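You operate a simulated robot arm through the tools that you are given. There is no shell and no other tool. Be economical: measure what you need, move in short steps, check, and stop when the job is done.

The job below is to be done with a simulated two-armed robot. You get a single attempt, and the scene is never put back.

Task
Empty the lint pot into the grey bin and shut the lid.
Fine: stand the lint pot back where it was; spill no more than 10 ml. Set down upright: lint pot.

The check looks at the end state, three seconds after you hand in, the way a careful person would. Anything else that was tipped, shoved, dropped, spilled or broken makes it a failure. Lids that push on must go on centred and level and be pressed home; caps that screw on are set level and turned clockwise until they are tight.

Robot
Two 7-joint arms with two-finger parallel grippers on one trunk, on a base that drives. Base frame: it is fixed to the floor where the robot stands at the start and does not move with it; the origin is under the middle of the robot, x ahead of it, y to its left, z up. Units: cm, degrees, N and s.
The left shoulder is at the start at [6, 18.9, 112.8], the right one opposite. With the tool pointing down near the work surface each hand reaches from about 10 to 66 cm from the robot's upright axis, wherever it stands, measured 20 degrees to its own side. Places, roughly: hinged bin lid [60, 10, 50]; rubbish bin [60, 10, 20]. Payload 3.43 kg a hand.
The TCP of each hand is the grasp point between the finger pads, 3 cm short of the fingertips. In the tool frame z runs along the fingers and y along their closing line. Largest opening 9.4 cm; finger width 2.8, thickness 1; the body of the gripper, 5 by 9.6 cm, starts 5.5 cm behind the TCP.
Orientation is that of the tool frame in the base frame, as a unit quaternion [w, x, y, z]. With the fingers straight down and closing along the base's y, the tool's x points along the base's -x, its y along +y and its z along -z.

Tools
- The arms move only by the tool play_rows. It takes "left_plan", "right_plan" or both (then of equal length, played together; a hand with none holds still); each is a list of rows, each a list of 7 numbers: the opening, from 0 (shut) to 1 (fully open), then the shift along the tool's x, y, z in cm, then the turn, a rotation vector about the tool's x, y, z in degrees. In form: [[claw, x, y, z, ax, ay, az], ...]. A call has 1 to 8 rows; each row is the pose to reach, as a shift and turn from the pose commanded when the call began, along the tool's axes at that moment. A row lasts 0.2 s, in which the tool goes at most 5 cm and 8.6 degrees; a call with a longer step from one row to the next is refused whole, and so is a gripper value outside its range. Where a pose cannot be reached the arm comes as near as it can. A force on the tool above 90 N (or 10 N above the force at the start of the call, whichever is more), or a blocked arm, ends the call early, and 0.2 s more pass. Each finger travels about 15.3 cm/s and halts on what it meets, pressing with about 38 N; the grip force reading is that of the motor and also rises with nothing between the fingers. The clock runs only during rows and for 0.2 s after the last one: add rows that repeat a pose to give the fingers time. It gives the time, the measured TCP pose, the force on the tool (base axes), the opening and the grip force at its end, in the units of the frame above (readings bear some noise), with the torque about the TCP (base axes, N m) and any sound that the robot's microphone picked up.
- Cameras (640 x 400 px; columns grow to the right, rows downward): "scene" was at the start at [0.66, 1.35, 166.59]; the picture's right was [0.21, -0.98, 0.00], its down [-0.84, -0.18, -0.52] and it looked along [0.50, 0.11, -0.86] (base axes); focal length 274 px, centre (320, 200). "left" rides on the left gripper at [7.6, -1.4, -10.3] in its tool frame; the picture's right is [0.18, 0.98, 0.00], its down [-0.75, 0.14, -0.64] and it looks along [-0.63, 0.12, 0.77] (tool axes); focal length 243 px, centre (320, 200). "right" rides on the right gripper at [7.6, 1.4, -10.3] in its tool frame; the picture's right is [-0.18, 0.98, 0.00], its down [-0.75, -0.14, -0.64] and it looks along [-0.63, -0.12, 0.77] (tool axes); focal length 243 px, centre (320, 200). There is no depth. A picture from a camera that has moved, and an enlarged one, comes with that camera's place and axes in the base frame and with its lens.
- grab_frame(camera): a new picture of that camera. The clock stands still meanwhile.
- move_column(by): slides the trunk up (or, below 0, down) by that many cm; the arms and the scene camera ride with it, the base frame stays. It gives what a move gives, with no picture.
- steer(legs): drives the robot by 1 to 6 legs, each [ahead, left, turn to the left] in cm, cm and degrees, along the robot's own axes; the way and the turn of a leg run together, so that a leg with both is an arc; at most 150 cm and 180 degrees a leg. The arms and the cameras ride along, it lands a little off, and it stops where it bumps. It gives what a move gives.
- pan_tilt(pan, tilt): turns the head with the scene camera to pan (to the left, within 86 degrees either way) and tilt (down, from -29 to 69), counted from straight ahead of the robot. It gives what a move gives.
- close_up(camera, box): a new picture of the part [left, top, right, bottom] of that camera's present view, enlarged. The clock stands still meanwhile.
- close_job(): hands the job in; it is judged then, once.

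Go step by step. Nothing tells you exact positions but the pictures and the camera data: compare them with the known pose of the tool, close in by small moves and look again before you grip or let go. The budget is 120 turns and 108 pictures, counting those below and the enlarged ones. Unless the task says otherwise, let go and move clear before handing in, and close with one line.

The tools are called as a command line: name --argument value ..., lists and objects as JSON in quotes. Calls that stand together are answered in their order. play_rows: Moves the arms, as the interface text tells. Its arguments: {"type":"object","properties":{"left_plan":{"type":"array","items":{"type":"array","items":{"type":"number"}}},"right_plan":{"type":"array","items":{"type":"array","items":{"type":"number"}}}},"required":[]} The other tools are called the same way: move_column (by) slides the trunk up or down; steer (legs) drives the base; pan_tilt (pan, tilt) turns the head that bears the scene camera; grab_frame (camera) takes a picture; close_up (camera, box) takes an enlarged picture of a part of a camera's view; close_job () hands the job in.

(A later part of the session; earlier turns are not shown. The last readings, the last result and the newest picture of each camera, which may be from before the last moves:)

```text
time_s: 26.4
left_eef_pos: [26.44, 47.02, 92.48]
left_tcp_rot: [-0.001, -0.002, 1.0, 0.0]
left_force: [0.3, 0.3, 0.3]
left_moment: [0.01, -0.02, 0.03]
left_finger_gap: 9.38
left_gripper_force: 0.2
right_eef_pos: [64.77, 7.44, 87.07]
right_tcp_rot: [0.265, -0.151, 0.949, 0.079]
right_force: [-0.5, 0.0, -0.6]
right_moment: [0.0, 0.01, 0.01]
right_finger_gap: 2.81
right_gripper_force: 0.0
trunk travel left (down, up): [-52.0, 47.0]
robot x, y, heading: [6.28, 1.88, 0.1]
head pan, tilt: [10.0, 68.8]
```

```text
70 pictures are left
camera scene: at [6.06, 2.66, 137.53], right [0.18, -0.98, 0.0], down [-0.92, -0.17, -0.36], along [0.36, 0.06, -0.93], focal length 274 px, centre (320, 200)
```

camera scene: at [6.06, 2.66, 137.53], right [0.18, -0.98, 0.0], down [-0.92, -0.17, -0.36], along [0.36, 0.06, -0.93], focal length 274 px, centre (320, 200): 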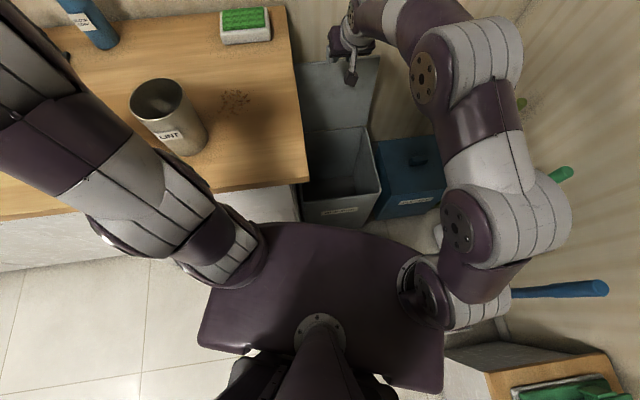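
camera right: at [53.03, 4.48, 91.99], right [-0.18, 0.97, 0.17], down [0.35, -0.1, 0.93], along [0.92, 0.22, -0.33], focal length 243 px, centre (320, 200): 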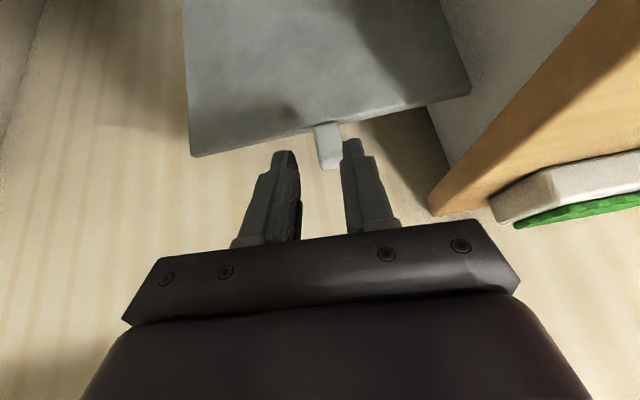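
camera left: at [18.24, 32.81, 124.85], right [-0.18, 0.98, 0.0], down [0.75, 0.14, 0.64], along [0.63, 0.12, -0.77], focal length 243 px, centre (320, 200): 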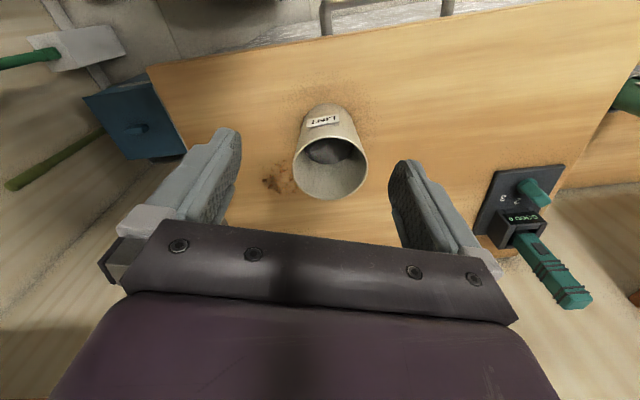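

The lid stays open by itself. I'll pull the right hand out of the way to the right, then back the robot off to get room for a horizontal left-hand grasp of the pot.

play_rows --right_plan '[[0.3, 0, -3, -3, 0, 0, 0], [0.3, 1, -6, -6, 0, 0, 0], [0.3, 3, -10, -8, 0, 0, 0], [0.3, 5, -14, -10, 0, 0, 0], [0.3, 7, -18, -11, 0, 0, 0]]' --left_plan '[[1, 1, 0, -2, 0, 0, 0], [1, 2, 0, -4, 0, 0, 0], [1, 3, 0, -6, 0, 0, 0], [1, 3, 0, -8, 0, 0, 0], [1, 3, 0, -8, 0, 0, 0]]'

steer --legs '[[-30, 0, 0]]'

pan_tilt --pan 15 --tilt 50

grab_frame --camera "scene"

```text
time_s: 27.6
left_eef_pos: [23.16, 46.26, 93.52]
left_tcp_rot: [0.0, -0.002, 1.0, 0.0]
left_force: [0.6, 0.5, -0.5]
left_moment: [0.04, -0.02, -0.01]
left_finger_gap: 9.39
left_gripper_force: 0.0
left hand out of reach, approached as far as the arm can: row 1, 2, 3, 4, 5
right_eef_pos: [59.48, -13.78, 91.56]
right_tcp_rot: [0.265, -0.153, 0.949, 0.081]
right_force: [-0.1, -0.7, -0.2]
right_moment: [-0.03, 0.0, 0.02]
right_finger_gap: 2.81
right_gripper_force: 0.1
trunk travel left (down, up): [-52.0, 47.0]
robot x, y, heading: [6.66, 2.23, -0.0]
head pan, tilt: [10.0, 68.8]
```

```text
time_s: 29.7
left_eef_pos: [-7.33, 46.08, 93.47]
left_tcp_rot: [-0.001, -0.002, 1.0, 0.0]
left_force: [-0.6, -0.4, 0.0]
left_moment: [0.0, 0.0, -0.03]
left_finger_gap: 9.41
left_gripper_force: 0.0
right_eef_pos: [29.12, -13.86, 91.68]
right_tcp_rot: [0.266, -0.151, 0.949, 0.079]
right_force: [1.0, 0.4, 0.2]
right_moment: [0.01, -0.03, 0.02]
right_finger_gap: 2.81
right_gripper_force: 0.2
trunk travel left (down, up): [-52.0, 47.0]
robot x, y, heading: [-23.79, 1.56, 0.3]
head pan, tilt: [10.0, 68.8]
```

```text
time_s: 30.5
left_eef_pos: [-7.17, 46.04, 93.58]
left_tcp_rot: [0.0, -0.003, 1.0, -0.001]
left_force: [0.1, -0.3, -0.3]
left_moment: [-0.01, 0.02, -0.02]
left_finger_gap: 9.39
left_gripper_force: 0.1
right_eef_pos: [29.38, -13.82, 91.57]
right_tcp_rot: [0.265, -0.153, 0.949, 0.081]
right_force: [-0.7, 0.6, -0.2]
right_moment: [0.0, -0.01, 0.02]
right_finger_gap: 2.84
right_gripper_force: 0.0
trunk travel left (down, up): [-52.0, 47.0]
robot x, y, heading: [-23.88, 1.46, 0.2]
head pan, tilt: [15.0, 50.0]
```

```text
69 pictures are left
camera scene: at [-22.37, 3.55, 139.72], right [0.26, -0.96, 0.0], down [-0.74, -0.2, -0.64], along [0.62, 0.17, -0.77], focal length 274 px, centre (320, 200)
```

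scene: 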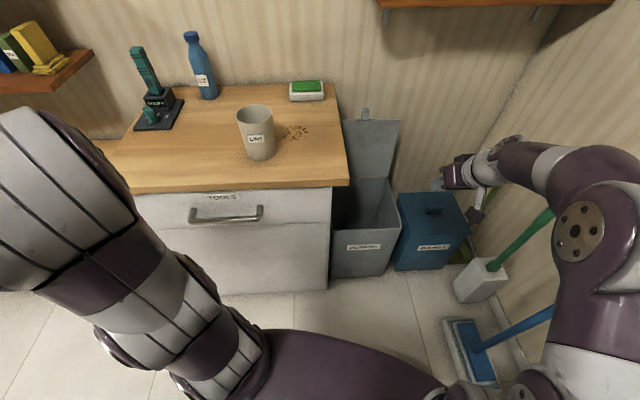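

The lid is open and everything is in view. Zooming on the pot to measure its shape and position.

close_up --camera "scene" --box '[220, 90, 320, 170]'

```text
5.00 times, centred on (270, 130) of scene
camera zoom: at [-22.37, 3.55, 139.72], right [0.26, -0.96, 0.0], down [-0.74, -0.2, -0.64], along [0.62, 0.17, -0.77], focal length 1368 px, centre (570, 550)
```

zoom: 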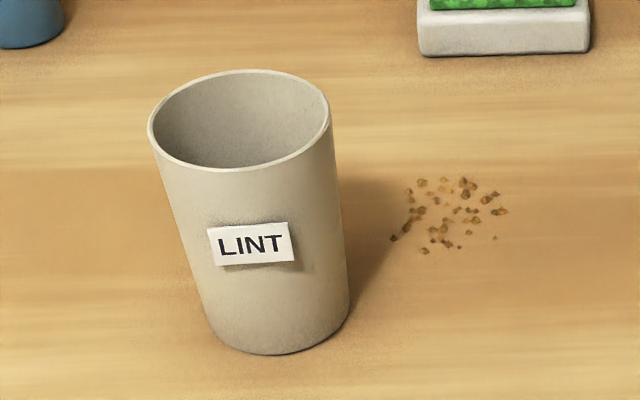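

The pot is about 9.7 cm at the rim and 8.8 cm at the base, standing on the counter at z≈84.7. A horizontal grasp near its base would fit, so I'll bring the left hand to free space in front and test the wrist orientation there.

move_column --by 14

play_rows --left_plan '[[1, -3, -3, 0, 0, 8, 0], [1, -6, -6, 0, 0, 16, 0], [1, -9, -9, 0, 0, 24, 0], [1, -11, -12, 0, 0, 32, 0], [1, -13, -14, 0, 0, 40, 0]]'

```text
time_s: 32.2
left_eef_pos: [-7.12, 46.17, 107.55]
left_tcp_rot: [0.0, -0.001, 1.0, 0.0]
left_force: [-0.3, -0.6, 0.8]
left_moment: [0.01, -0.05, -0.02]
left_finger_gap: 9.38
left_gripper_force: 0.2
right_eef_pos: [29.28, -13.82, 105.55]
right_tcp_rot: [0.265, -0.152, 0.949, 0.08]
right_force: [0.1, -1.2, -0.9]
right_moment: [-0.02, 0.02, 0.0]
right_finger_gap: 2.83
right_gripper_force: 0.1
trunk travel left (down, up): [-66.0, 33.0]
robot x, y, heading: [-24.3, 1.5, 0.1]
head pan, tilt: [15.0, 50.0]
```

```text
time_s: 33.4
left_eef_pos: [-1.99, 31.08, 93.04]
left_tcp_rot: [-0.343, -0.002, 0.939, 0.0]
left_force: [0.6, -0.5, -0.8]
left_moment: [-0.01, 0.05, 0.01]
left_finger_gap: 9.4
left_gripper_force: 0.0
left hand out of reach, approached as far as the arm can: row 1, 2, 3, 4, 5
right_eef_pos: [29.23, -13.9, 105.56]
right_tcp_rot: [0.265, -0.153, 0.949, 0.08]
right_force: [-0.2, 0.1, 0.1]
right_moment: [-0.01, 0.01, 0.03]
right_finger_gap: 2.81
right_gripper_force: 0.0
trunk travel left (down, up): [-66.0, 33.0]
robot x, y, heading: [-23.61, 1.93, 0.3]
head pan, tilt: [15.0, 50.0]
```

I pitched the wrong way; reversing to pitch the fingers forward.

play_rows --left_plan '[[1, -2, 0, -2, 0, -8, 0], [1, -4, 0, -4, 0, -16, 0], [1, -7, 0, -6, 0, -24, 0], [1, -10, 0, -7, 0, -32, 0], [1, -12, 0, -8, 0, -40, 0], [1, -12, 0, -8, 0, -48, 0], [1, -12, 0, -8, 0, -56, 0], [1, -12, 0, -8, 0, -64, 0]]'

play_rows --left_plan '[[1, 0, 0, 0, 0, -8, 0], [1, 0, 0, 0, 0, -16, 0], [1, 0, 0, 0, 0, -24, 0], [1, 0, 0, 0, 0, -32, 0], [1, 0, 0, 0, 0, -40, 0], [1, 0, 0, 0, 0, -48, 0], [1, 0, 0, 0, 0, -56, 0], [1, 0, 0, 0, 0, -60, 0]]'

grab_frame --camera "scene"

```text
time_s: 35.2
left_eef_pos: [12.49, 31.41, 91.49]
left_tcp_rot: [0.21, -0.002, 0.978, 0.002]
left_force: [-0.5, 0.0, -1.0]
left_moment: [-0.02, -0.03, 0.02]
left_finger_gap: 9.38
left_gripper_force: 0.1
right_eef_pos: [29.04, -13.84, 105.74]
right_tcp_rot: [0.267, -0.153, 0.948, 0.081]
right_force: [-0.6, -0.3, -0.4]
right_moment: [-0.03, 0.01, -0.02]
right_finger_gap: 2.8
right_gripper_force: 0.1
trunk travel left (down, up): [-66.0, 33.0]
robot x, y, heading: [-23.43, 1.66, 0.2]
head pan, tilt: [15.0, 50.0]
```

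```text
time_s: 37.0
left_eef_pos: [25.62, 32.52, 96.67]
left_tcp_rot: [0.627, -0.007, 0.779, 0.004]
left_force: [0.3, -0.3, 0.1]
left_moment: [0.0, 0.02, -0.02]
left_finger_gap: 9.38
left_gripper_force: 0.1
left hand out of reach, approached as far as the arm can: row 1, 4, 5, 6, 7, 8
right_eef_pos: [29.27, -13.8, 105.67]
right_tcp_rot: [0.265, -0.152, 0.949, 0.08]
right_force: [-0.1, -0.4, 0.2]
right_moment: [0.05, -0.02, 0.02]
right_finger_gap: 2.84
right_gripper_force: 0.1
trunk travel left (down, up): [-66.0, 33.0]
robot x, y, heading: [-23.76, 1.9, 0.1]
head pan, tilt: [15.0, 50.0]
```

```text
67 pictures are left
camera scene: at [-22.32, 3.58, 153.72], right [0.26, -0.96, 0.0], down [-0.74, -0.2, -0.64], along [0.62, 0.17, -0.77], focal length 274 px, centre (320, 200)
```

scene: 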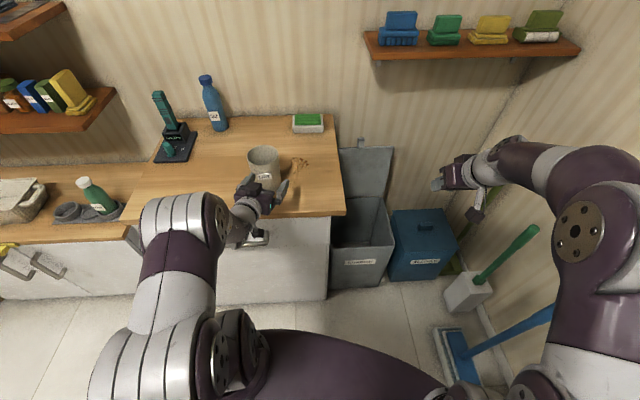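

The hand can point nearly forward once it's far enough out. I'll back the robot off a bit more to leave room, then test the roll.

steer --legs '[[-14, 0, 0]]'

play_rows --left_plan '[[1, 0, 0, 0, 0, 0, 8.5], [1, 0, 0, 0, 0, 0, 17], [1, 0, 0, 0, 0, 0, 25.5], [1, 0, 0, 0, 0, 0, 34], [1, 0, 0, 0, 0, 0, 42.5], [1, 0, 0, 0, 0, 0, 51], [1, 0, 0, 0, 0, 0, 59.5], [1, 0, 0, 0, 0, 0, 68]]'

play_rows --left_plan '[[1, 0, 0, 0, 0, 0, 8.5], [1, 0, 0, 0, 0, 0, 17], [1, 0, 0, 0, 0, 0, 25.5], [1, 0, 0, 0, 0, 0, 34], [1, 0, 0, 0, 0, 0, 42.5], [1, 0, 0, 0, 0, 0, 51], [1, 0, 0, 0, 0, 0, 59.5], [1, 0, 0, 0, 0, 0, 68]]'

```text
time_s: 38.3
left_eef_pos: [11.38, 32.66, 96.71]
left_tcp_rot: [0.627, -0.008, 0.779, 0.006]
left_force: [0.2, 0.4, 0.1]
left_moment: [-0.01, 0.0, -0.01]
left_finger_gap: 9.38
left_gripper_force: 0.1
right_eef_pos: [15.16, -13.75, 105.71]
right_tcp_rot: [0.265, -0.154, 0.948, 0.081]
right_force: [0.3, -0.9, -0.2]
right_moment: [-0.02, 0.0, -0.01]
right_finger_gap: 2.82
right_gripper_force: 0.1
trunk travel left (down, up): [-66.0, 33.0]
robot x, y, heading: [-37.72, 1.2, 0.1]
head pan, tilt: [15.0, 50.0]
```

```text
time_s: 40.1
left_eef_pos: [20.86, 38.44, 111.25]
left_tcp_rot: [0.498, 0.441, 0.671, 0.328]
left_force: [-0.2, -1.0, -0.6]
left_moment: [0.03, -0.01, 0.0]
left_finger_gap: 9.41
left_gripper_force: 0.0
left hand out of reach, approached as far as the arm can: row 1, 2, 3, 4, 5, 6, 7, 8
right_eef_pos: [15.28, -13.93, 105.72]
right_tcp_rot: [0.265, -0.154, 0.948, 0.082]
right_force: [1.3, -0.1, -0.5]
right_moment: [0.02, 0.05, -0.01]
right_finger_gap: 2.82
right_gripper_force: 0.0
trunk travel left (down, up): [-66.0, 33.0]
robot x, y, heading: [-37.68, 2.08, 0.3]
head pan, tilt: [15.0, 50.0]
```

```text
time_s: 41.9
left_eef_pos: [21.59, 36.06, 125.85]
left_tcp_rot: [0.219, 0.741, 0.329, 0.543]
left_force: [-0.1, 0.2, 0.0]
left_moment: [-0.01, -0.06, -0.06]
left_finger_gap: 9.4
left_gripper_force: 0.1
left hand out of reach, approached as far as the arm can: row 1, 2, 3, 4, 5, 6, 7, 8
right_eef_pos: [15.09, -13.71, 105.81]
right_tcp_rot: [0.265, -0.154, 0.948, 0.08]
right_force: [-0.3, -0.6, -0.6]
right_moment: [0.03, 0.0, -0.02]
right_finger_gap: 2.82
right_gripper_force: 0.2
trunk travel left (down, up): [-66.0, 33.0]
robot x, y, heading: [-38.08, 1.95, 0.2]
head pan, tilt: [15.0, 50.0]
```

The roll is feasible though the arm drifts outward and upward. I'll finish the roll to 180° and then check whether it can come to the needed height.

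play_rows --left_plan '[[1, 0, 0, 0, 0, 0, 8.5], [1, 0, 0, 0, 0, 0, 17], [1, 0, 0, 0, 0, 0, 25.5], [1, 0, 0, 0, 0, 0, 34], [1, 0, 0, 0, 0, 0, 42.5], [1, 0, 0, 0, 0, 0, 44], [1, 0, 0, 0, 0, 0, 44]]'

grab_frame --camera "scene"

```text
time_s: 43.5
left_eef_pos: [24.89, 25.13, 126.27]
left_tcp_rot: [0.009, 0.799, 0.079, 0.596]
left_force: [0.4, -0.2, 0.2]
left_moment: [0.02, -0.01, 0.01]
left_finger_gap: 9.38
left_gripper_force: 0.0
left hand out of reach, approached as far as the arm can: row 1, 2, 3, 4, 5, 6, 7
right_eef_pos: [15.17, -13.76, 105.78]
right_tcp_rot: [0.264, -0.154, 0.949, 0.08]
right_force: [0.5, -0.5, 0.3]
right_moment: [-0.01, 0.01, 0.01]
right_finger_gap: 2.8
right_gripper_force: 0.0
trunk travel left (down, up): [-66.0, 33.0]
robot x, y, heading: [-37.86, 1.68, 0.4]
head pan, tilt: [15.0, 50.0]
```

```text
66 pictures are left
camera scene: at [-36.43, 3.48, 153.72], right [0.27, -0.96, 0.0], down [-0.74, -0.2, -0.64], along [0.62, 0.17, -0.77], focal length 274 px, centre (320, 200)
```

scene: 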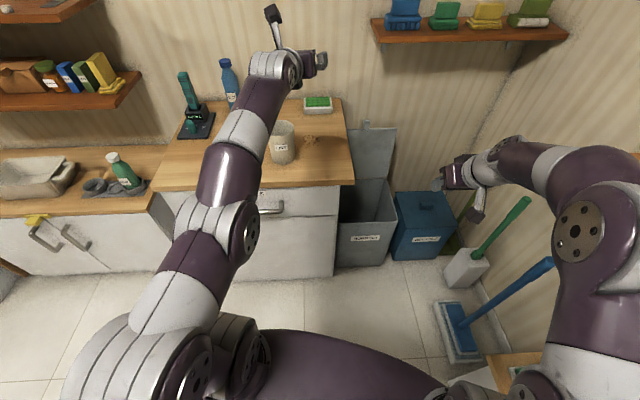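

The hand now points forward with its camera on top, and the arm pose is comfortable when the hand is high relative to the shoulder. I'll level it a bit, then use the base and trunk to bring it in front of the pot.

play_rows --left_plan '[[1, 0, 0, 0, 0, 4.5, 0], [1, 0, 0, 0, 0, 9, 0], [1, 0, 0, 0, 0, 9, 0]]'

steer --legs '[[-6, 11, 0]]'

move_column --by -32

grab_frame --camera "scene"

grab_frame --camera "left"

```text
time_s: 44.3
left_eef_pos: [26.24, 25.13, 126.51]
left_tcp_rot: [0.003, 0.75, 0.08, 0.657]
left_force: [1.0, 1.4, -0.1]
left_moment: [0.04, 0.01, 0.01]
left_finger_gap: 9.39
left_gripper_force: 0.0
left hand out of reach, approached as far as the arm can: row 1, 2, 3
right_eef_pos: [15.17, -13.78, 105.7]
right_tcp_rot: [0.264, -0.154, 0.949, 0.081]
right_force: [-0.3, 0.5, -0.3]
right_moment: [-0.02, -0.04, 0.01]
right_finger_gap: 2.82
right_gripper_force: 0.2
trunk travel left (down, up): [-66.0, 33.0]
robot x, y, heading: [-37.95, 1.46, 0.2]
head pan, tilt: [15.0, 50.0]
```

```text
time_s: 45.6
left_eef_pos: [20.14, 35.96, 126.32]
left_tcp_rot: [0.001, 0.75, 0.081, 0.657]
left_force: [0.2, -1.1, 0.4]
left_moment: [0.03, 0.0, -0.04]
left_finger_gap: 9.4
left_gripper_force: 0.0
right_eef_pos: [9.06, -2.93, 105.54]
right_tcp_rot: [0.264, -0.155, 0.949, 0.08]
right_force: [-1.2, 0.5, -0.3]
right_moment: [-0.02, 0.03, 0.0]
right_finger_gap: 2.81
right_gripper_force: 0.1
trunk travel left (down, up): [-66.0, 33.0]
robot x, y, heading: [-44.18, 11.99, 0.6]
head pan, tilt: [15.0, 50.0]
```

```text
time_s: 48.7
left_eef_pos: [20.17, 35.93, 94.37]
left_tcp_rot: [0.002, 0.75, 0.081, 0.657]
left_force: [0.2, 0.1, 0.3]
left_moment: [0.0, 0.0, 0.01]
left_finger_gap: 9.39
left_gripper_force: 0.1
right_eef_pos: [8.99, -3.0, 73.65]
right_tcp_rot: [0.265, -0.154, 0.949, 0.08]
right_force: [-0.2, 1.2, 0.5]
right_moment: [0.01, -0.01, 0.01]
right_finger_gap: 2.84
right_gripper_force: 0.0
trunk travel left (down, up): [-34.0, 65.0]
robot x, y, heading: [-44.05, 12.38, 0.3]
head pan, tilt: [15.0, 50.0]
```

```text
65 pictures are left
camera scene: at [-42.58, 14.29, 121.73], right [0.27, -0.96, 0.0], down [-0.74, -0.2, -0.64], along [0.62, 0.17, -0.77], focal length 274 px, centre (320, 200)
```

scene: 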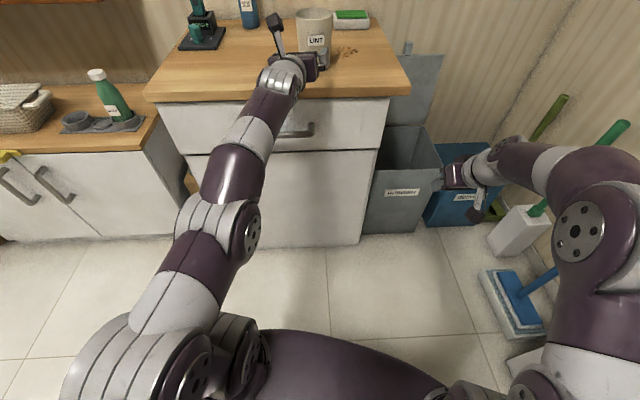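

```text
64 pictures are left
camera left: at [10.82, 37.2, 103.19], right [0.14, -0.95, 0.29], down [-0.71, -0.3, -0.64], along [0.69, -0.12, -0.71], focal length 243 px, centre (320, 200)
```

left: 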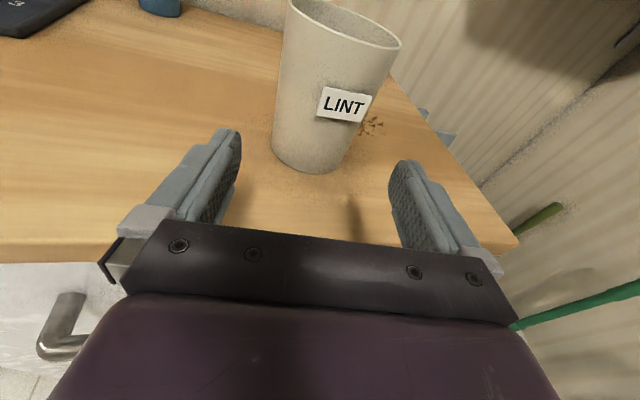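

Excellent alignment view. I'll zoom in on the pot's base to refine its lateral position.

close_up --camera "left" --box '[230, 0, 430, 190]'

close_up --camera "scene" --box '[240, 0, 400, 110]'

```text
2.11 times, centred on (330, 95) of left
camera zoom: at [10.82, 37.2, 103.19], right [0.14, -0.95, 0.29], down [-0.71, -0.3, -0.64], along [0.69, -0.12, -0.71], focal length 511 px, centre (299, 421)
```

zoom: 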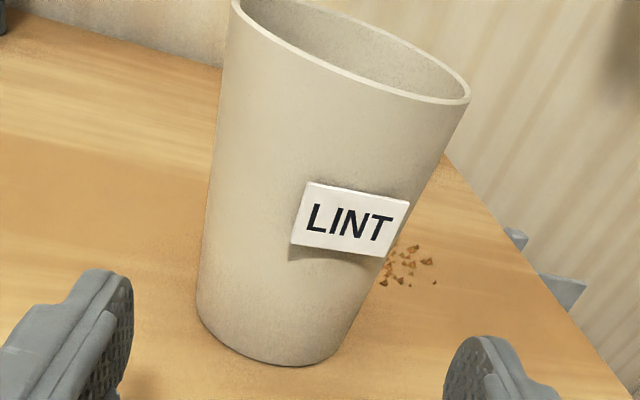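

```text
3.64 times, centred on (320, 55) of scene
camera zoom: at [-42.58, 14.29, 121.73], right [0.27, -0.96, 0.0], down [-0.74, -0.2, -0.64], along [0.62, 0.17, -0.77], focal length 995 px, centre (320, 727)
```

zoom: 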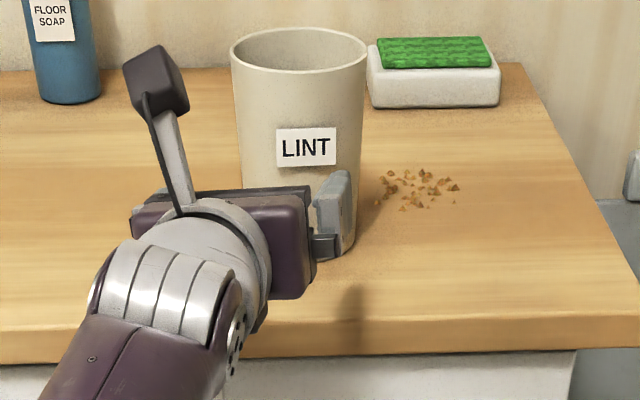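

I'll level the closing line by a small roll and lower the trunk to the grasp height, then look again.

play_rows --left_plan '[[1, 0, 0, 0, 0, 0, 3.2], [1, 0, 0, 0, 0, 0, 6.3], [1, 0, 0, 0, 0, 0, 6.3]]'

move_column --by -4.5

grab_frame --camera "left"

```text
time_s: 49.5
left_eef_pos: [20.19, 35.92, 94.38]
left_tcp_rot: [-0.036, 0.753, 0.04, 0.656]
left_force: [-0.2, -0.2, -0.1]
left_moment: [-0.02, -0.02, -0.04]
left_finger_gap: 9.37
left_gripper_force: 0.1
right_eef_pos: [9.11, -3.07, 73.69]
right_tcp_rot: [0.265, -0.154, 0.948, 0.081]
right_force: [0.1, 0.1, 0.6]
right_moment: [-0.03, 0.0, 0.02]
right_finger_gap: 2.82
right_gripper_force: 0.1
trunk travel left (down, up): [-34.0, 65.0]
robot x, y, heading: [-43.96, 12.43, 0.4]
head pan, tilt: [15.0, 50.0]
```

```text
time_s: 50.4
left_eef_pos: [20.12, 35.87, 89.79]
left_tcp_rot: [-0.035, 0.753, 0.04, 0.656]
left_force: [0.0, -0.7, 0.4]
left_moment: [0.01, -0.01, -0.01]
left_finger_gap: 9.41
left_gripper_force: 0.0
right_eef_pos: [8.97, -2.97, 69.2]
right_tcp_rot: [0.266, -0.154, 0.948, 0.081]
right_force: [0.2, -0.6, -0.2]
right_moment: [0.04, -0.05, 0.02]
right_finger_gap: 2.83
right_gripper_force: 0.0
trunk travel left (down, up): [-29.5, 69.5]
robot x, y, heading: [-43.86, 12.56, 0.2]
head pan, tilt: [15.0, 50.0]
```

```text
61 pictures are left
camera left: at [11.0, 36.35, 98.87], right [0.13, -0.97, 0.18], down [-0.72, -0.22, -0.66], along [0.68, -0.05, -0.73], focal length 243 px, centre (320, 200)
```

left: 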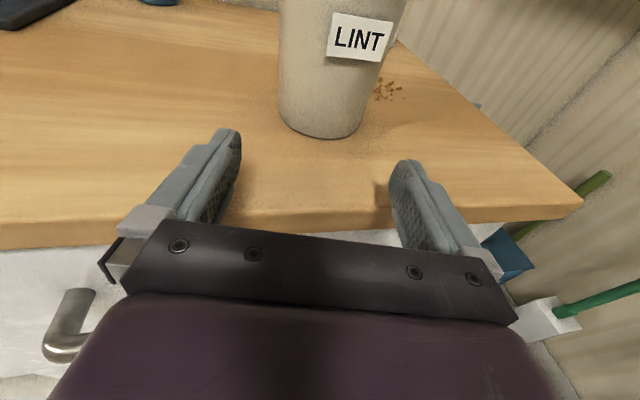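

close_up --camera "left" --box '[200, 0, 440, 200]'

```text
2.00 times, centred on (320, 100) of left
camera zoom: at [11.0, 36.35, 98.87], right [0.13, -0.97, 0.18], down [-0.72, -0.22, -0.66], along [0.68, -0.05, -0.73], focal length 485 px, centre (320, 400)
```

zoom: 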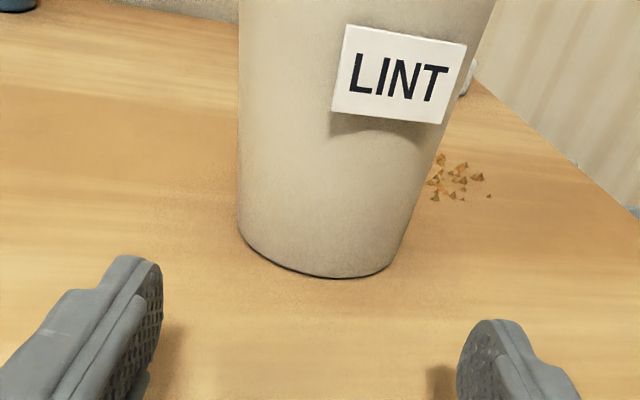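

The pot axis looks to be about 0.4 cm to the right of the finger midplane and about 15 cm ahead. I'll shift and advance halfway, then re-check.

play_rows --left_plan '[[1, 0, 0.42, 1, 0, 0, 0], [1, 0, 0.42, 4, 0, 0, 0], [1, 0, 0.42, 7, 0, 0, 0], [1, 0, 0.42, 7, 0, 0, 0]]'

close_up --camera "left" --box '[180, 20, 460, 240]'

close_up --camera "scene" --box '[240, 0, 400, 110]'

```text
time_s: 51.4
left_eef_pos: [26.99, 36.19, 89.06]
left_tcp_rot: [-0.035, 0.753, 0.04, 0.656]
left_force: [-0.6, -0.4, 0.2]
left_moment: [0.01, 0.0, 0.02]
left_finger_gap: 9.39
left_gripper_force: 0.1
right_eef_pos: [9.09, -2.99, 69.08]
right_tcp_rot: [0.265, -0.154, 0.948, 0.081]
right_force: [-0.2, -0.2, 0.2]
right_moment: [0.02, 0.01, -0.01]
right_finger_gap: 2.81
right_gripper_force: 0.1
trunk travel left (down, up): [-29.5, 69.5]
robot x, y, heading: [-44.02, 12.07, 0.7]
head pan, tilt: [15.0, 50.0]
```

```text
1.82 times, centred on (320, 130) of left
camera zoom: at [17.8, 36.59, 98.11], right [0.13, -0.97, 0.18], down [-0.72, -0.22, -0.66], along [0.68, -0.05, -0.73], focal length 441 px, centre (320, 327)
```

zoom: 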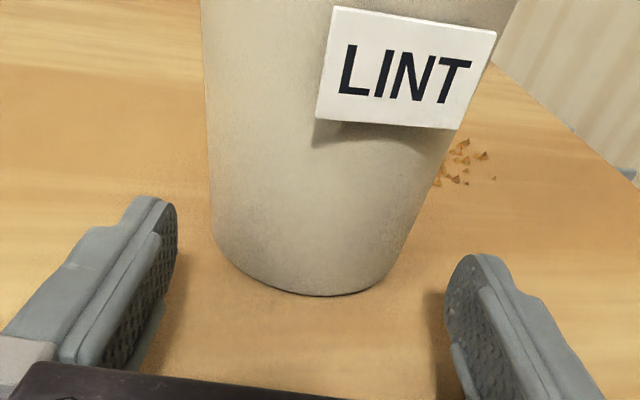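

```text
3.64 times, centred on (320, 55) of scene
camera zoom: at [-42.58, 14.28, 117.22], right [0.27, -0.96, 0.0], down [-0.74, -0.2, -0.64], along [0.62, 0.17, -0.77], focal length 995 px, centre (320, 727)
```

zoom: 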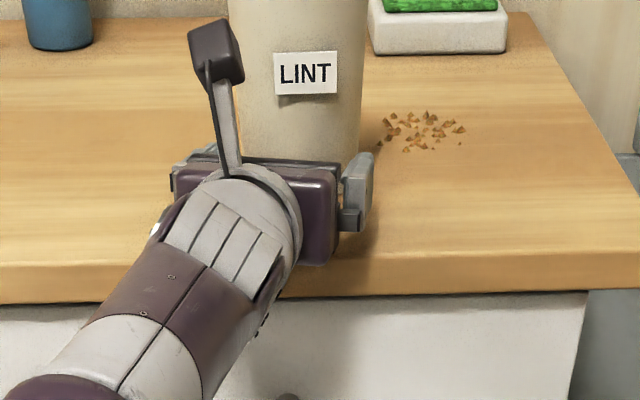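

Nearly centred (about 0.1 cm off). I'll advance slowly around the pot and check.

play_rows --left_plan '[[1, 0, -0.09, 0.5, 0, 0, 0], [1, 0, -0.09, 1.5, 0, 0, 0], [1, 0, -0.09, 2.5, 0, 0, 0], [1, 0, -0.09, 3.5, 0, 0, 0], [1, 0, -0.09, 4.2, 0, 0, 0], [1, 0, -0.09, 4.2, 0, 0, 0]]'

close_up --camera "left" --box '[180, 20, 460, 240]'

```text
time_s: 52.1
left_eef_pos: [27.94, 36.4, 88.93]
left_tcp_rot: [-0.036, 0.755, 0.043, 0.653]
left_force: [-68.0, -12.9, 2.8]
left_moment: [-0.37, 2.13, 1.44]
left_finger_gap: 9.38
left_gripper_force: 0.1
right_eef_pos: [8.31, -2.99, 69.7]
right_tcp_rot: [0.269, -0.156, 0.947, 0.081]
right_force: [-1.1, -0.5, 0.5]
right_moment: [0.0, 0.03, 0.01]
right_finger_gap: 2.83
right_gripper_force: 0.0
trunk travel left (down, up): [-29.5, 69.5]
robot x, y, heading: [-44.34, 12.4, 0.3]
head pan, tilt: [15.0, 50.0]
stopped in row 3 (left hand): the force on the tool passed its limit at 107 N (the readings are from after the stop); the commanded pose is now the measured one
```

```text
1.82 times, centred on (320, 130) of left
camera zoom: at [18.81, 36.76, 97.95], right [0.14, -0.97, 0.18], down [-0.72, -0.22, -0.65], along [0.68, -0.05, -0.73], focal length 441 px, centre (320, 327)
```

zoom: 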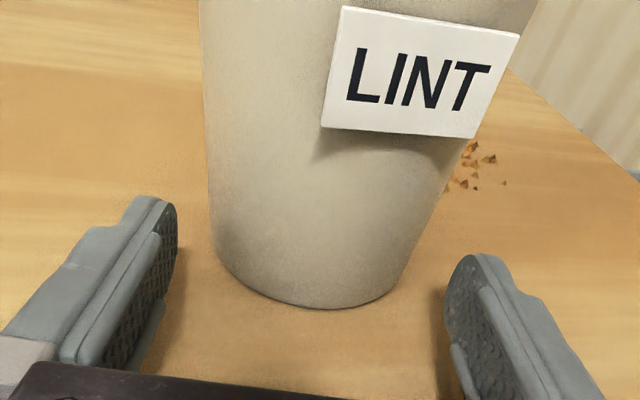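

Something on the wrist met the counter's front edge, and the pot was not touched. I'll back off and pitch the hand further down (about 30°) so the wrist clears the edge.

play_rows --left_plan '[[1, 0, 0, -2, 0, 0, 0], [1, 0, 0, -5, 0, 0, 0], [1, 0, 0, -7, 0, 0, 0], [1, 2, 0, -7, 0, -7, 0], [1, 4, 0, -7, 0, -14, 0], [1, 5, 0, -7, 0, -21, 0], [1, 5, 0, -7, 0, -24, 0]]'

grab_frame --camera "scene"

grab_frame --camera "left"

```text
time_s: 53.7
left_eef_pos: [22.68, 35.49, 91.67]
left_tcp_rot: [-0.028, 0.877, 0.052, 0.477]
left_force: [-0.5, -0.6, -0.2]
left_moment: [0.0, -0.03, -0.01]
left_finger_gap: 9.39
left_gripper_force: 0.2
left hand out of reach, approached as far as the arm can: row 4, 5, 6, 7
right_eef_pos: [8.94, -2.97, 69.18]
right_tcp_rot: [0.265, -0.154, 0.949, 0.08]
right_force: [0.0, -0.2, -0.2]
right_moment: [0.01, 0.02, 0.03]
right_finger_gap: 2.8
right_gripper_force: 0.1
trunk travel left (down, up): [-29.5, 69.5]
robot x, y, heading: [-43.76, 12.61, 0.5]
head pan, tilt: [15.0, 50.0]
```

```text
56 pictures are left
camera scene: at [-42.74, 14.26, 117.22], right [0.27, -0.96, 0.0], down [-0.74, -0.2, -0.64], along [0.62, 0.17, -0.77], focal length 274 px, centre (320, 200)
```

scene: 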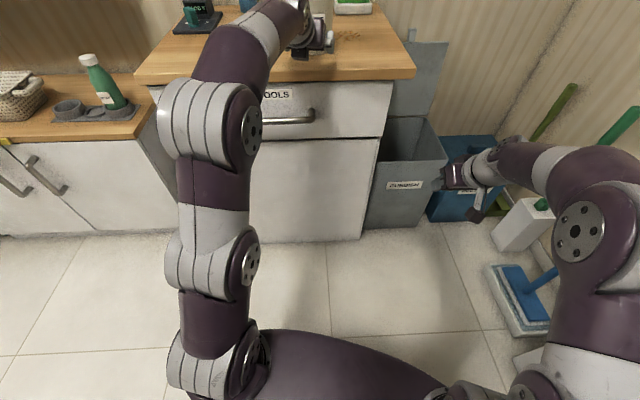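

```text
55 pictures are left
camera left: at [18.05, 36.33, 103.76], right [0.22, -0.96, 0.16], down [-0.93, -0.25, -0.28], along [0.31, -0.08, -0.95], focal length 243 px, centre (320, 200)
```

left: 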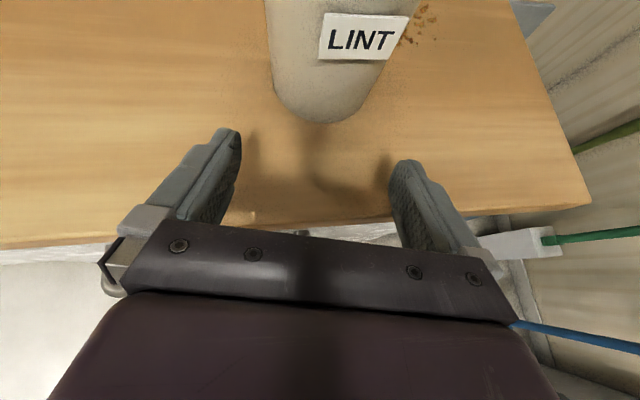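

The elbow is now up and over, which clears the counter edge, with the hand pitched 33° down. Re-measure pot alignment.

close_up --camera "left" --box '[200, 0, 440, 200]'

```text
2.00 times, centred on (320, 100) of left
camera zoom: at [18.05, 36.33, 103.76], right [0.22, -0.96, 0.16], down [-0.93, -0.25, -0.28], along [0.31, -0.08, -0.95], focal length 485 px, centre (320, 400)
```

zoom: 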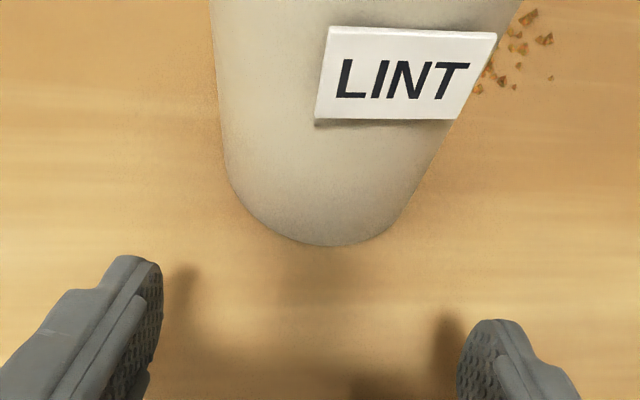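

Offset is only about 0.1 cm, and the axis is about 12.5 cm ahead. I'll move part of the way and check where the hand lands.

play_rows --left_plan '[[1, 0.8, -0.1, 2.5, 0, 0, 0], [1, 1.5, -0.1, 5, 0, 0, 0], [1, 1.5, -0.1, 5, 0, 0, 0]]'

```text
time_s: 54.5
left_eef_pos: [26.01, 35.56, 89.37]
left_tcp_rot: [-0.029, 0.876, 0.053, 0.479]
left_force: [-0.1, 0.4, 1.0]
left_moment: [-0.02, -0.02, 0.01]
left_finger_gap: 9.39
left_gripper_force: 0.1
left hand out of reach, approached as far as the arm can: row 1, 2, 3
right_eef_pos: [8.98, -2.84, 69.06]
right_tcp_rot: [0.264, -0.155, 0.948, 0.081]
right_force: [0.8, -0.5, -0.2]
right_moment: [-0.03, 0.02, 0.01]
right_finger_gap: 2.82
right_gripper_force: 0.0
trunk travel left (down, up): [-29.5, 69.5]
robot x, y, heading: [-43.93, 12.38, 0.5]
head pan, tilt: [15.0, 50.0]
```

The arm is near its reach limit here, so I'll let the base bring the hand closer instead.

steer --legs '[[3.5, 0.8, 0]]'

close_up --camera "left" --box '[180, 0, 460, 220]'

```text
time_s: 55.4
left_eef_pos: [29.56, 36.37, 89.38]
left_tcp_rot: [-0.028, 0.877, 0.052, 0.477]
left_force: [-0.3, -0.4, -0.3]
left_moment: [0.0, -0.02, 0.02]
left_finger_gap: 9.41
left_gripper_force: 0.1
right_eef_pos: [12.44, -2.06, 68.99]
right_tcp_rot: [0.264, -0.155, 0.948, 0.082]
right_force: [0.0, -0.4, -0.3]
right_moment: [0.0, -0.01, 0.04]
right_finger_gap: 2.82
right_gripper_force: 0.0
trunk travel left (down, up): [-29.5, 69.5]
robot x, y, heading: [-40.78, 13.19, 0.4]
head pan, tilt: [15.0, 50.0]
```

```text
1.82 times, centred on (320, 110) of left
camera zoom: at [24.93, 37.27, 101.34], right [0.21, -0.96, 0.16], down [-0.92, -0.25, -0.28], along [0.31, -0.08, -0.95], focal length 441 px, centre (320, 364)
```

zoom: 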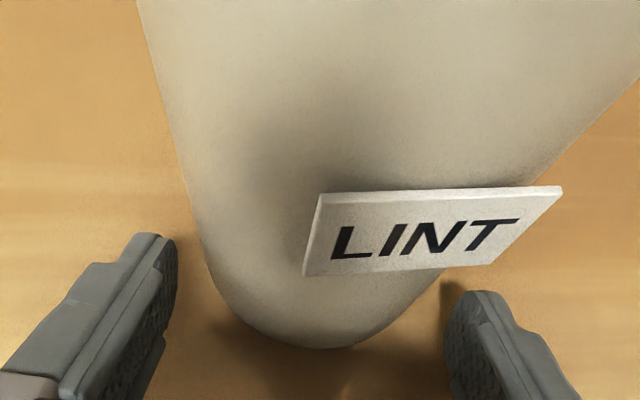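

Centred to within a millimetre or so, with 5 cm to go. I'll advance the last stretch slowly with the arm.

play_rows --left_plan '[[1, 0.3, 0, 1.2, 0, 0, 0], [1, 0.6, 0, 2.4, 0, 0, 0], [1, 0.9, 0, 3.6, 0, 0, 0], [1, 1.2, 0, 4.8, 0, 0, 0], [1, 1.2, 0, 4.8, 0, 0, 0]]'

close_up --camera "left" --box '[140, 0, 500, 240]'

grab_frame --camera "scene"

```text
time_s: 56.6
left_eef_pos: [32.24, 36.46, 88.68]
left_tcp_rot: [-0.03, 0.87, 0.054, 0.489]
left_force: [-25.8, 1.8, 40.0]
left_moment: [0.48, 0.0, 0.4]
left_finger_gap: 9.37
left_gripper_force: 0.1
left hand out of reach, approached as far as the arm can: row 3, 4, 5
right_eef_pos: [11.83, -2.18, 69.6]
right_tcp_rot: [0.27, -0.155, 0.947, 0.082]
right_force: [0.4, -0.3, -0.5]
right_moment: [-0.01, 0.0, -0.02]
right_finger_gap: 2.81
right_gripper_force: 0.0
trunk travel left (down, up): [-29.5, 69.5]
robot x, y, heading: [-40.8, 13.14, 0.7]
head pan, tilt: [15.0, 50.0]
```

```text
1.67 times, centred on (320, 120) of left
camera zoom: at [27.35, 37.38, 100.67], right [0.22, -0.96, 0.16], down [-0.92, -0.26, -0.31], along [0.34, -0.08, -0.94], focal length 404 px, centre (320, 333)
```

zoom: 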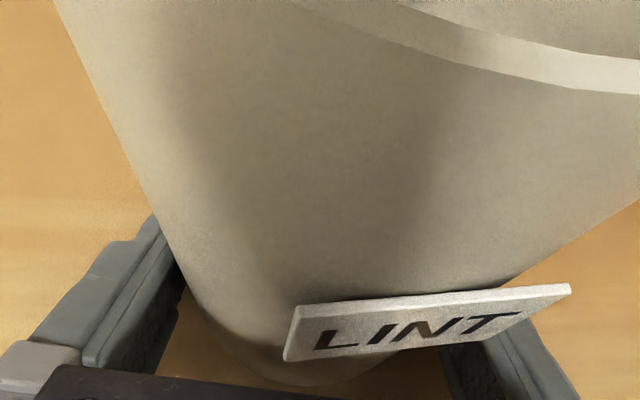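

```text
51 pictures are left
camera scene: at [-40.23, 14.93, 117.28], right [0.27, -0.96, 0.0], down [-0.73, -0.2, -0.65], along [0.63, 0.17, -0.76], focal length 274 px, centre (320, 200)
```

scene: 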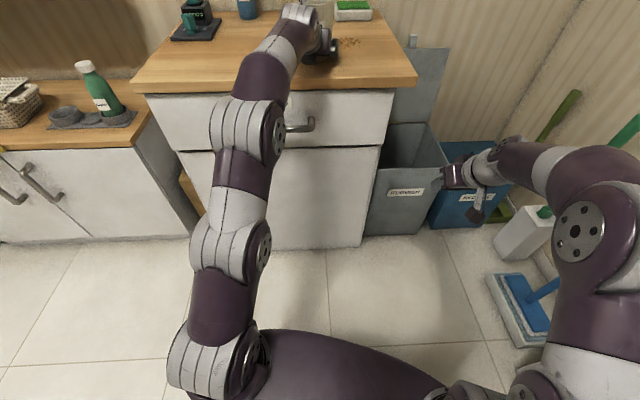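

The extended forearm is now leaning on the counter edge. The pot still looks undisturbed. I'll back out, then raise the shoulder and come in closer so the arm approaches from above.

play_rows --left_plan '[[1, -0.3, 0, -1.2, 0, 0, 0], [1, -0.6, 0, -2.4, 0, 0, 0], [1, -1.0, 0, -4, 0, 0, 0], [1, -1.4, 0, -6, 0, 0, 0], [1, -1.6, 0, -9, 0, 0, 0], [1, -1.6, 0, -12, 0, 0, 0], [1, -1.6, 0, -14, 0, 0, 0]]'

move_column --by 20

grab_frame --camera "scene"

```text
time_s: 58.2
left_eef_pos: [20.29, 34.98, 93.28]
left_tcp_rot: [-0.028, 0.877, 0.052, 0.477]
left_force: [0.1, 0.2, 0.4]
left_moment: [-0.02, -0.02, 0.01]
left_finger_gap: 9.4
left_gripper_force: 0.1
right_eef_pos: [12.42, -2.02, 69.34]
right_tcp_rot: [0.265, -0.154, 0.949, 0.08]
right_force: [0.2, 0.7, 0.3]
right_moment: [0.04, -0.03, 0.0]
right_finger_gap: 2.81
right_gripper_force: 0.0
trunk travel left (down, up): [-29.5, 69.5]
robot x, y, heading: [-40.64, 13.28, 0.5]
head pan, tilt: [15.0, 50.0]
```

```text
time_s: 60.4
left_eef_pos: [20.37, 34.92, 113.34]
left_tcp_rot: [-0.028, 0.877, 0.052, 0.478]
left_force: [1.3, 1.3, -1.5]
left_moment: [0.01, 0.01, 0.02]
left_finger_gap: 9.38
left_gripper_force: 0.0
right_eef_pos: [12.36, -2.09, 89.13]
right_tcp_rot: [0.265, -0.155, 0.948, 0.081]
right_force: [0.4, 0.4, 0.2]
right_moment: [0.0, -0.01, 0.01]
right_finger_gap: 2.83
right_gripper_force: 0.1
trunk travel left (down, up): [-49.5, 49.5]
robot x, y, heading: [-40.59, 12.86, 0.3]
head pan, tilt: [15.0, 50.0]
```

```text
50 pictures are left
camera scene: at [-39.27, 15.09, 137.22], right [0.27, -0.96, 0.0], down [-0.74, -0.2, -0.64], along [0.62, 0.17, -0.77], focal length 274 px, centre (320, 200)
```

scene: 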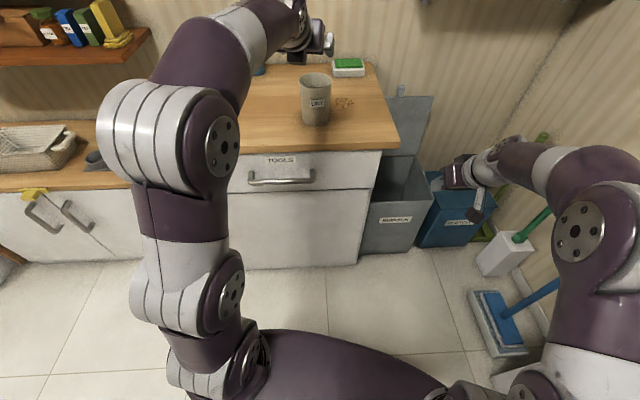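

The pot is fine where it was. Now I'll lower the hand relative to the shoulder, in front of the counter.

play_rows --left_plan '[[1, -3.5, 0, 0.7, 0, 0, 0], [1, -7, 0, 1.4, 0, 0, 0], [1, -10.5, 0, 2.1, 0, 0, 0], [1, -14, 0, 2.8, 0, 0, 0], [1, -17.5, 0, 3.5, 0, 0, 0], [1, -21, 0, 4.2, 0, 0, 0], [1, -21, 0, 4.2, 0, 0, 0]]'

grab_frame --camera "scene"

```text
time_s: 62.0
left_eef_pos: [12.57, 34.02, 93.55]
left_tcp_rot: [-0.027, 0.876, 0.052, 0.478]
left_force: [0.6, 0.6, -0.4]
left_moment: [-0.03, 0.02, 0.04]
left_finger_gap: 9.37
left_gripper_force: 0.2
left hand out of reach, approached as far as the arm can: row 6
right_eef_pos: [12.39, -2.0, 89.19]
right_tcp_rot: [0.265, -0.154, 0.948, 0.08]
right_force: [-0.2, -1.3, -0.3]
right_moment: [-0.01, 0.02, 0.0]
right_finger_gap: 2.84
right_gripper_force: 0.1
trunk travel left (down, up): [-49.5, 49.5]
robot x, y, heading: [-40.84, 13.33, 0.6]
head pan, tilt: [15.0, 50.0]
```

```text
49 pictures are left
camera scene: at [-39.3, 15.09, 137.22], right [0.27, -0.96, 0.0], down [-0.74, -0.2, -0.64], along [0.62, 0.17, -0.77], focal length 274 px, centre (320, 200)
```

scene: 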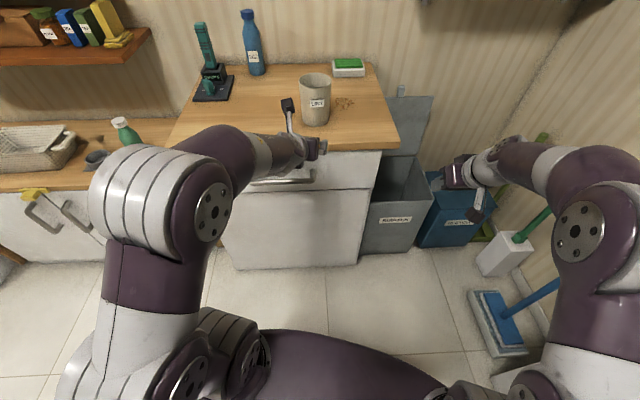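

Now the arm is comfortably bent with the elbow up. Drive forward to bring the hand just in front of the pot.

steer --legs '[[14, 2.2, 0]]'

close_up --camera "left" --box '[180, 0, 460, 220]'

grab_frame --camera "scene"

```text
time_s: 63.3
left_eef_pos: [26.94, 36.49, 93.48]
left_tcp_rot: [-0.029, 0.877, 0.054, 0.477]
left_force: [-0.3, -0.2, 0.3]
left_moment: [0.01, -0.01, 0.0]
left_finger_gap: 9.41
left_gripper_force: 0.0
right_eef_pos: [26.97, 0.51, 89.11]
right_tcp_rot: [0.264, -0.156, 0.948, 0.081]
right_force: [0.3, 0.3, 0.1]
right_moment: [0.01, 0.0, 0.01]
right_finger_gap: 2.82
right_gripper_force: 0.1
trunk travel left (down, up): [-49.5, 49.5]
robot x, y, heading: [-26.38, 15.36, 1.0]
head pan, tilt: [15.0, 50.0]
```

```text
1.82 times, centred on (320, 110) of left
camera zoom: at [22.34, 37.34, 105.53], right [0.22, -0.96, 0.16], down [-0.92, -0.26, -0.28], along [0.31, -0.08, -0.95], focal length 441 px, centre (320, 364)
```

zoom: 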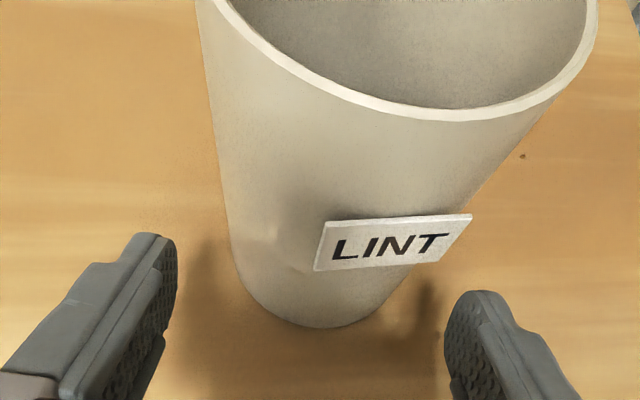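

```text
47 pictures are left
camera scene: at [-24.8, 17.49, 137.22], right [0.27, -0.96, 0.0], down [-0.74, -0.21, -0.64], along [0.62, 0.17, -0.77], focal length 274 px, centre (320, 200)
```

scene: 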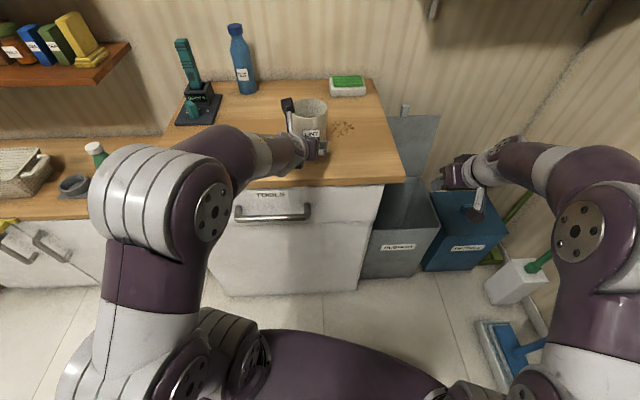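

The pot axis is about 0.4 cm right of the midplane, at about (35.3, 37.05). I'll correct, descend to grasp height and move partly in.

play_rows --left_plan '[[1, -2.4, 0.42, 1.55, 0, 0, 0], [1, -4.8, 0.42, 3.1, 0, 0, 0], [1, -3.98, 0.42, 4.36, 0, 0, 0], [1, -3.16, 0.42, 5.62, 0, 0, 0], [1, -3.16, 0.42, 5.62, 0, 0, 0]]'

close_up --camera "left" --box '[180, 0, 460, 220]'

```text
time_s: 64.5
left_eef_pos: [29.21, 36.14, 88.74]
left_tcp_rot: [-0.029, 0.872, 0.053, 0.485]
left_force: [-38.5, -2.8, 45.3]
left_moment: [0.39, 0.31, 0.28]
left_finger_gap: 9.35
left_gripper_force: 0.0
right_eef_pos: [26.05, 0.27, 89.68]
right_tcp_rot: [0.27, -0.155, 0.947, 0.082]
right_force: [0.6, 0.7, 0.4]
right_moment: [0.01, 0.03, -0.01]
right_finger_gap: 2.81
right_gripper_force: 0.0
trunk travel left (down, up): [-49.5, 49.5]
robot x, y, heading: [-26.23, 15.02, 0.7]
head pan, tilt: [15.0, 50.0]
```

```text
1.82 times, centred on (320, 110) of left
camera zoom: at [24.43, 36.94, 100.73], right [0.22, -0.96, 0.16], down [-0.92, -0.25, -0.3], along [0.33, -0.08, -0.94], focal length 441 px, centre (320, 364)
```

zoom: 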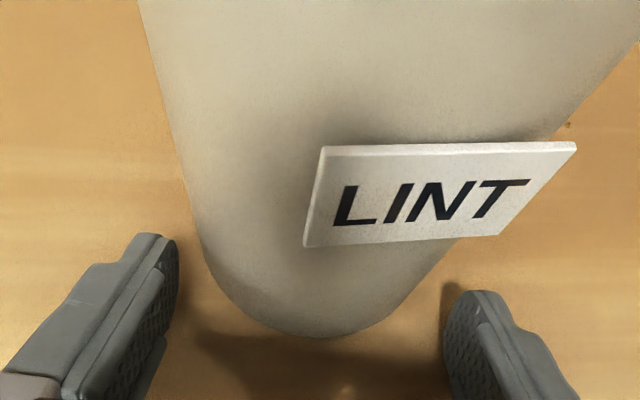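

The contact height is the same as before (TCP z≈88.7), so it's the fingertips touching the counter top, which must be at z≈86. I'll lift 1.5 cm and re-check alignment.

play_rows --left_plan '[[1, 0.9, 0, -1.4, 0, 0, 0], [1, 0.9, 0, -1.4, 0, 0, 0]]'

close_up --camera "left" --box '[180, 0, 460, 220]'

```text
time_s: 65.1
left_eef_pos: [29.04, 36.24, 89.17]
left_tcp_rot: [-0.029, 0.878, 0.054, 0.476]
left_force: [-0.3, -0.3, 0.4]
left_moment: [0.02, 0.01, 0.03]
left_finger_gap: 9.4
left_gripper_force: 0.1
right_eef_pos: [26.76, 0.5, 89.05]
right_tcp_rot: [0.266, -0.156, 0.948, 0.081]
right_force: [-0.6, 0.4, 0.6]
right_moment: [-0.03, 0.0, 0.0]
right_finger_gap: 2.86
right_gripper_force: 0.0
trunk travel left (down, up): [-49.5, 49.5]
robot x, y, heading: [-26.46, 15.51, 0.5]
head pan, tilt: [15.0, 50.0]
```

```text
1.82 times, centred on (320, 110) of left
camera zoom: at [24.61, 37.14, 101.25], right [0.22, -0.96, 0.15], down [-0.93, -0.25, -0.28], along [0.31, -0.08, -0.95], focal length 441 px, centre (320, 364)
```

zoom: 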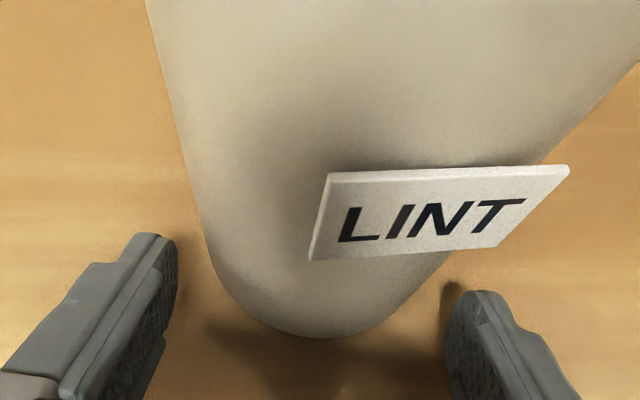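

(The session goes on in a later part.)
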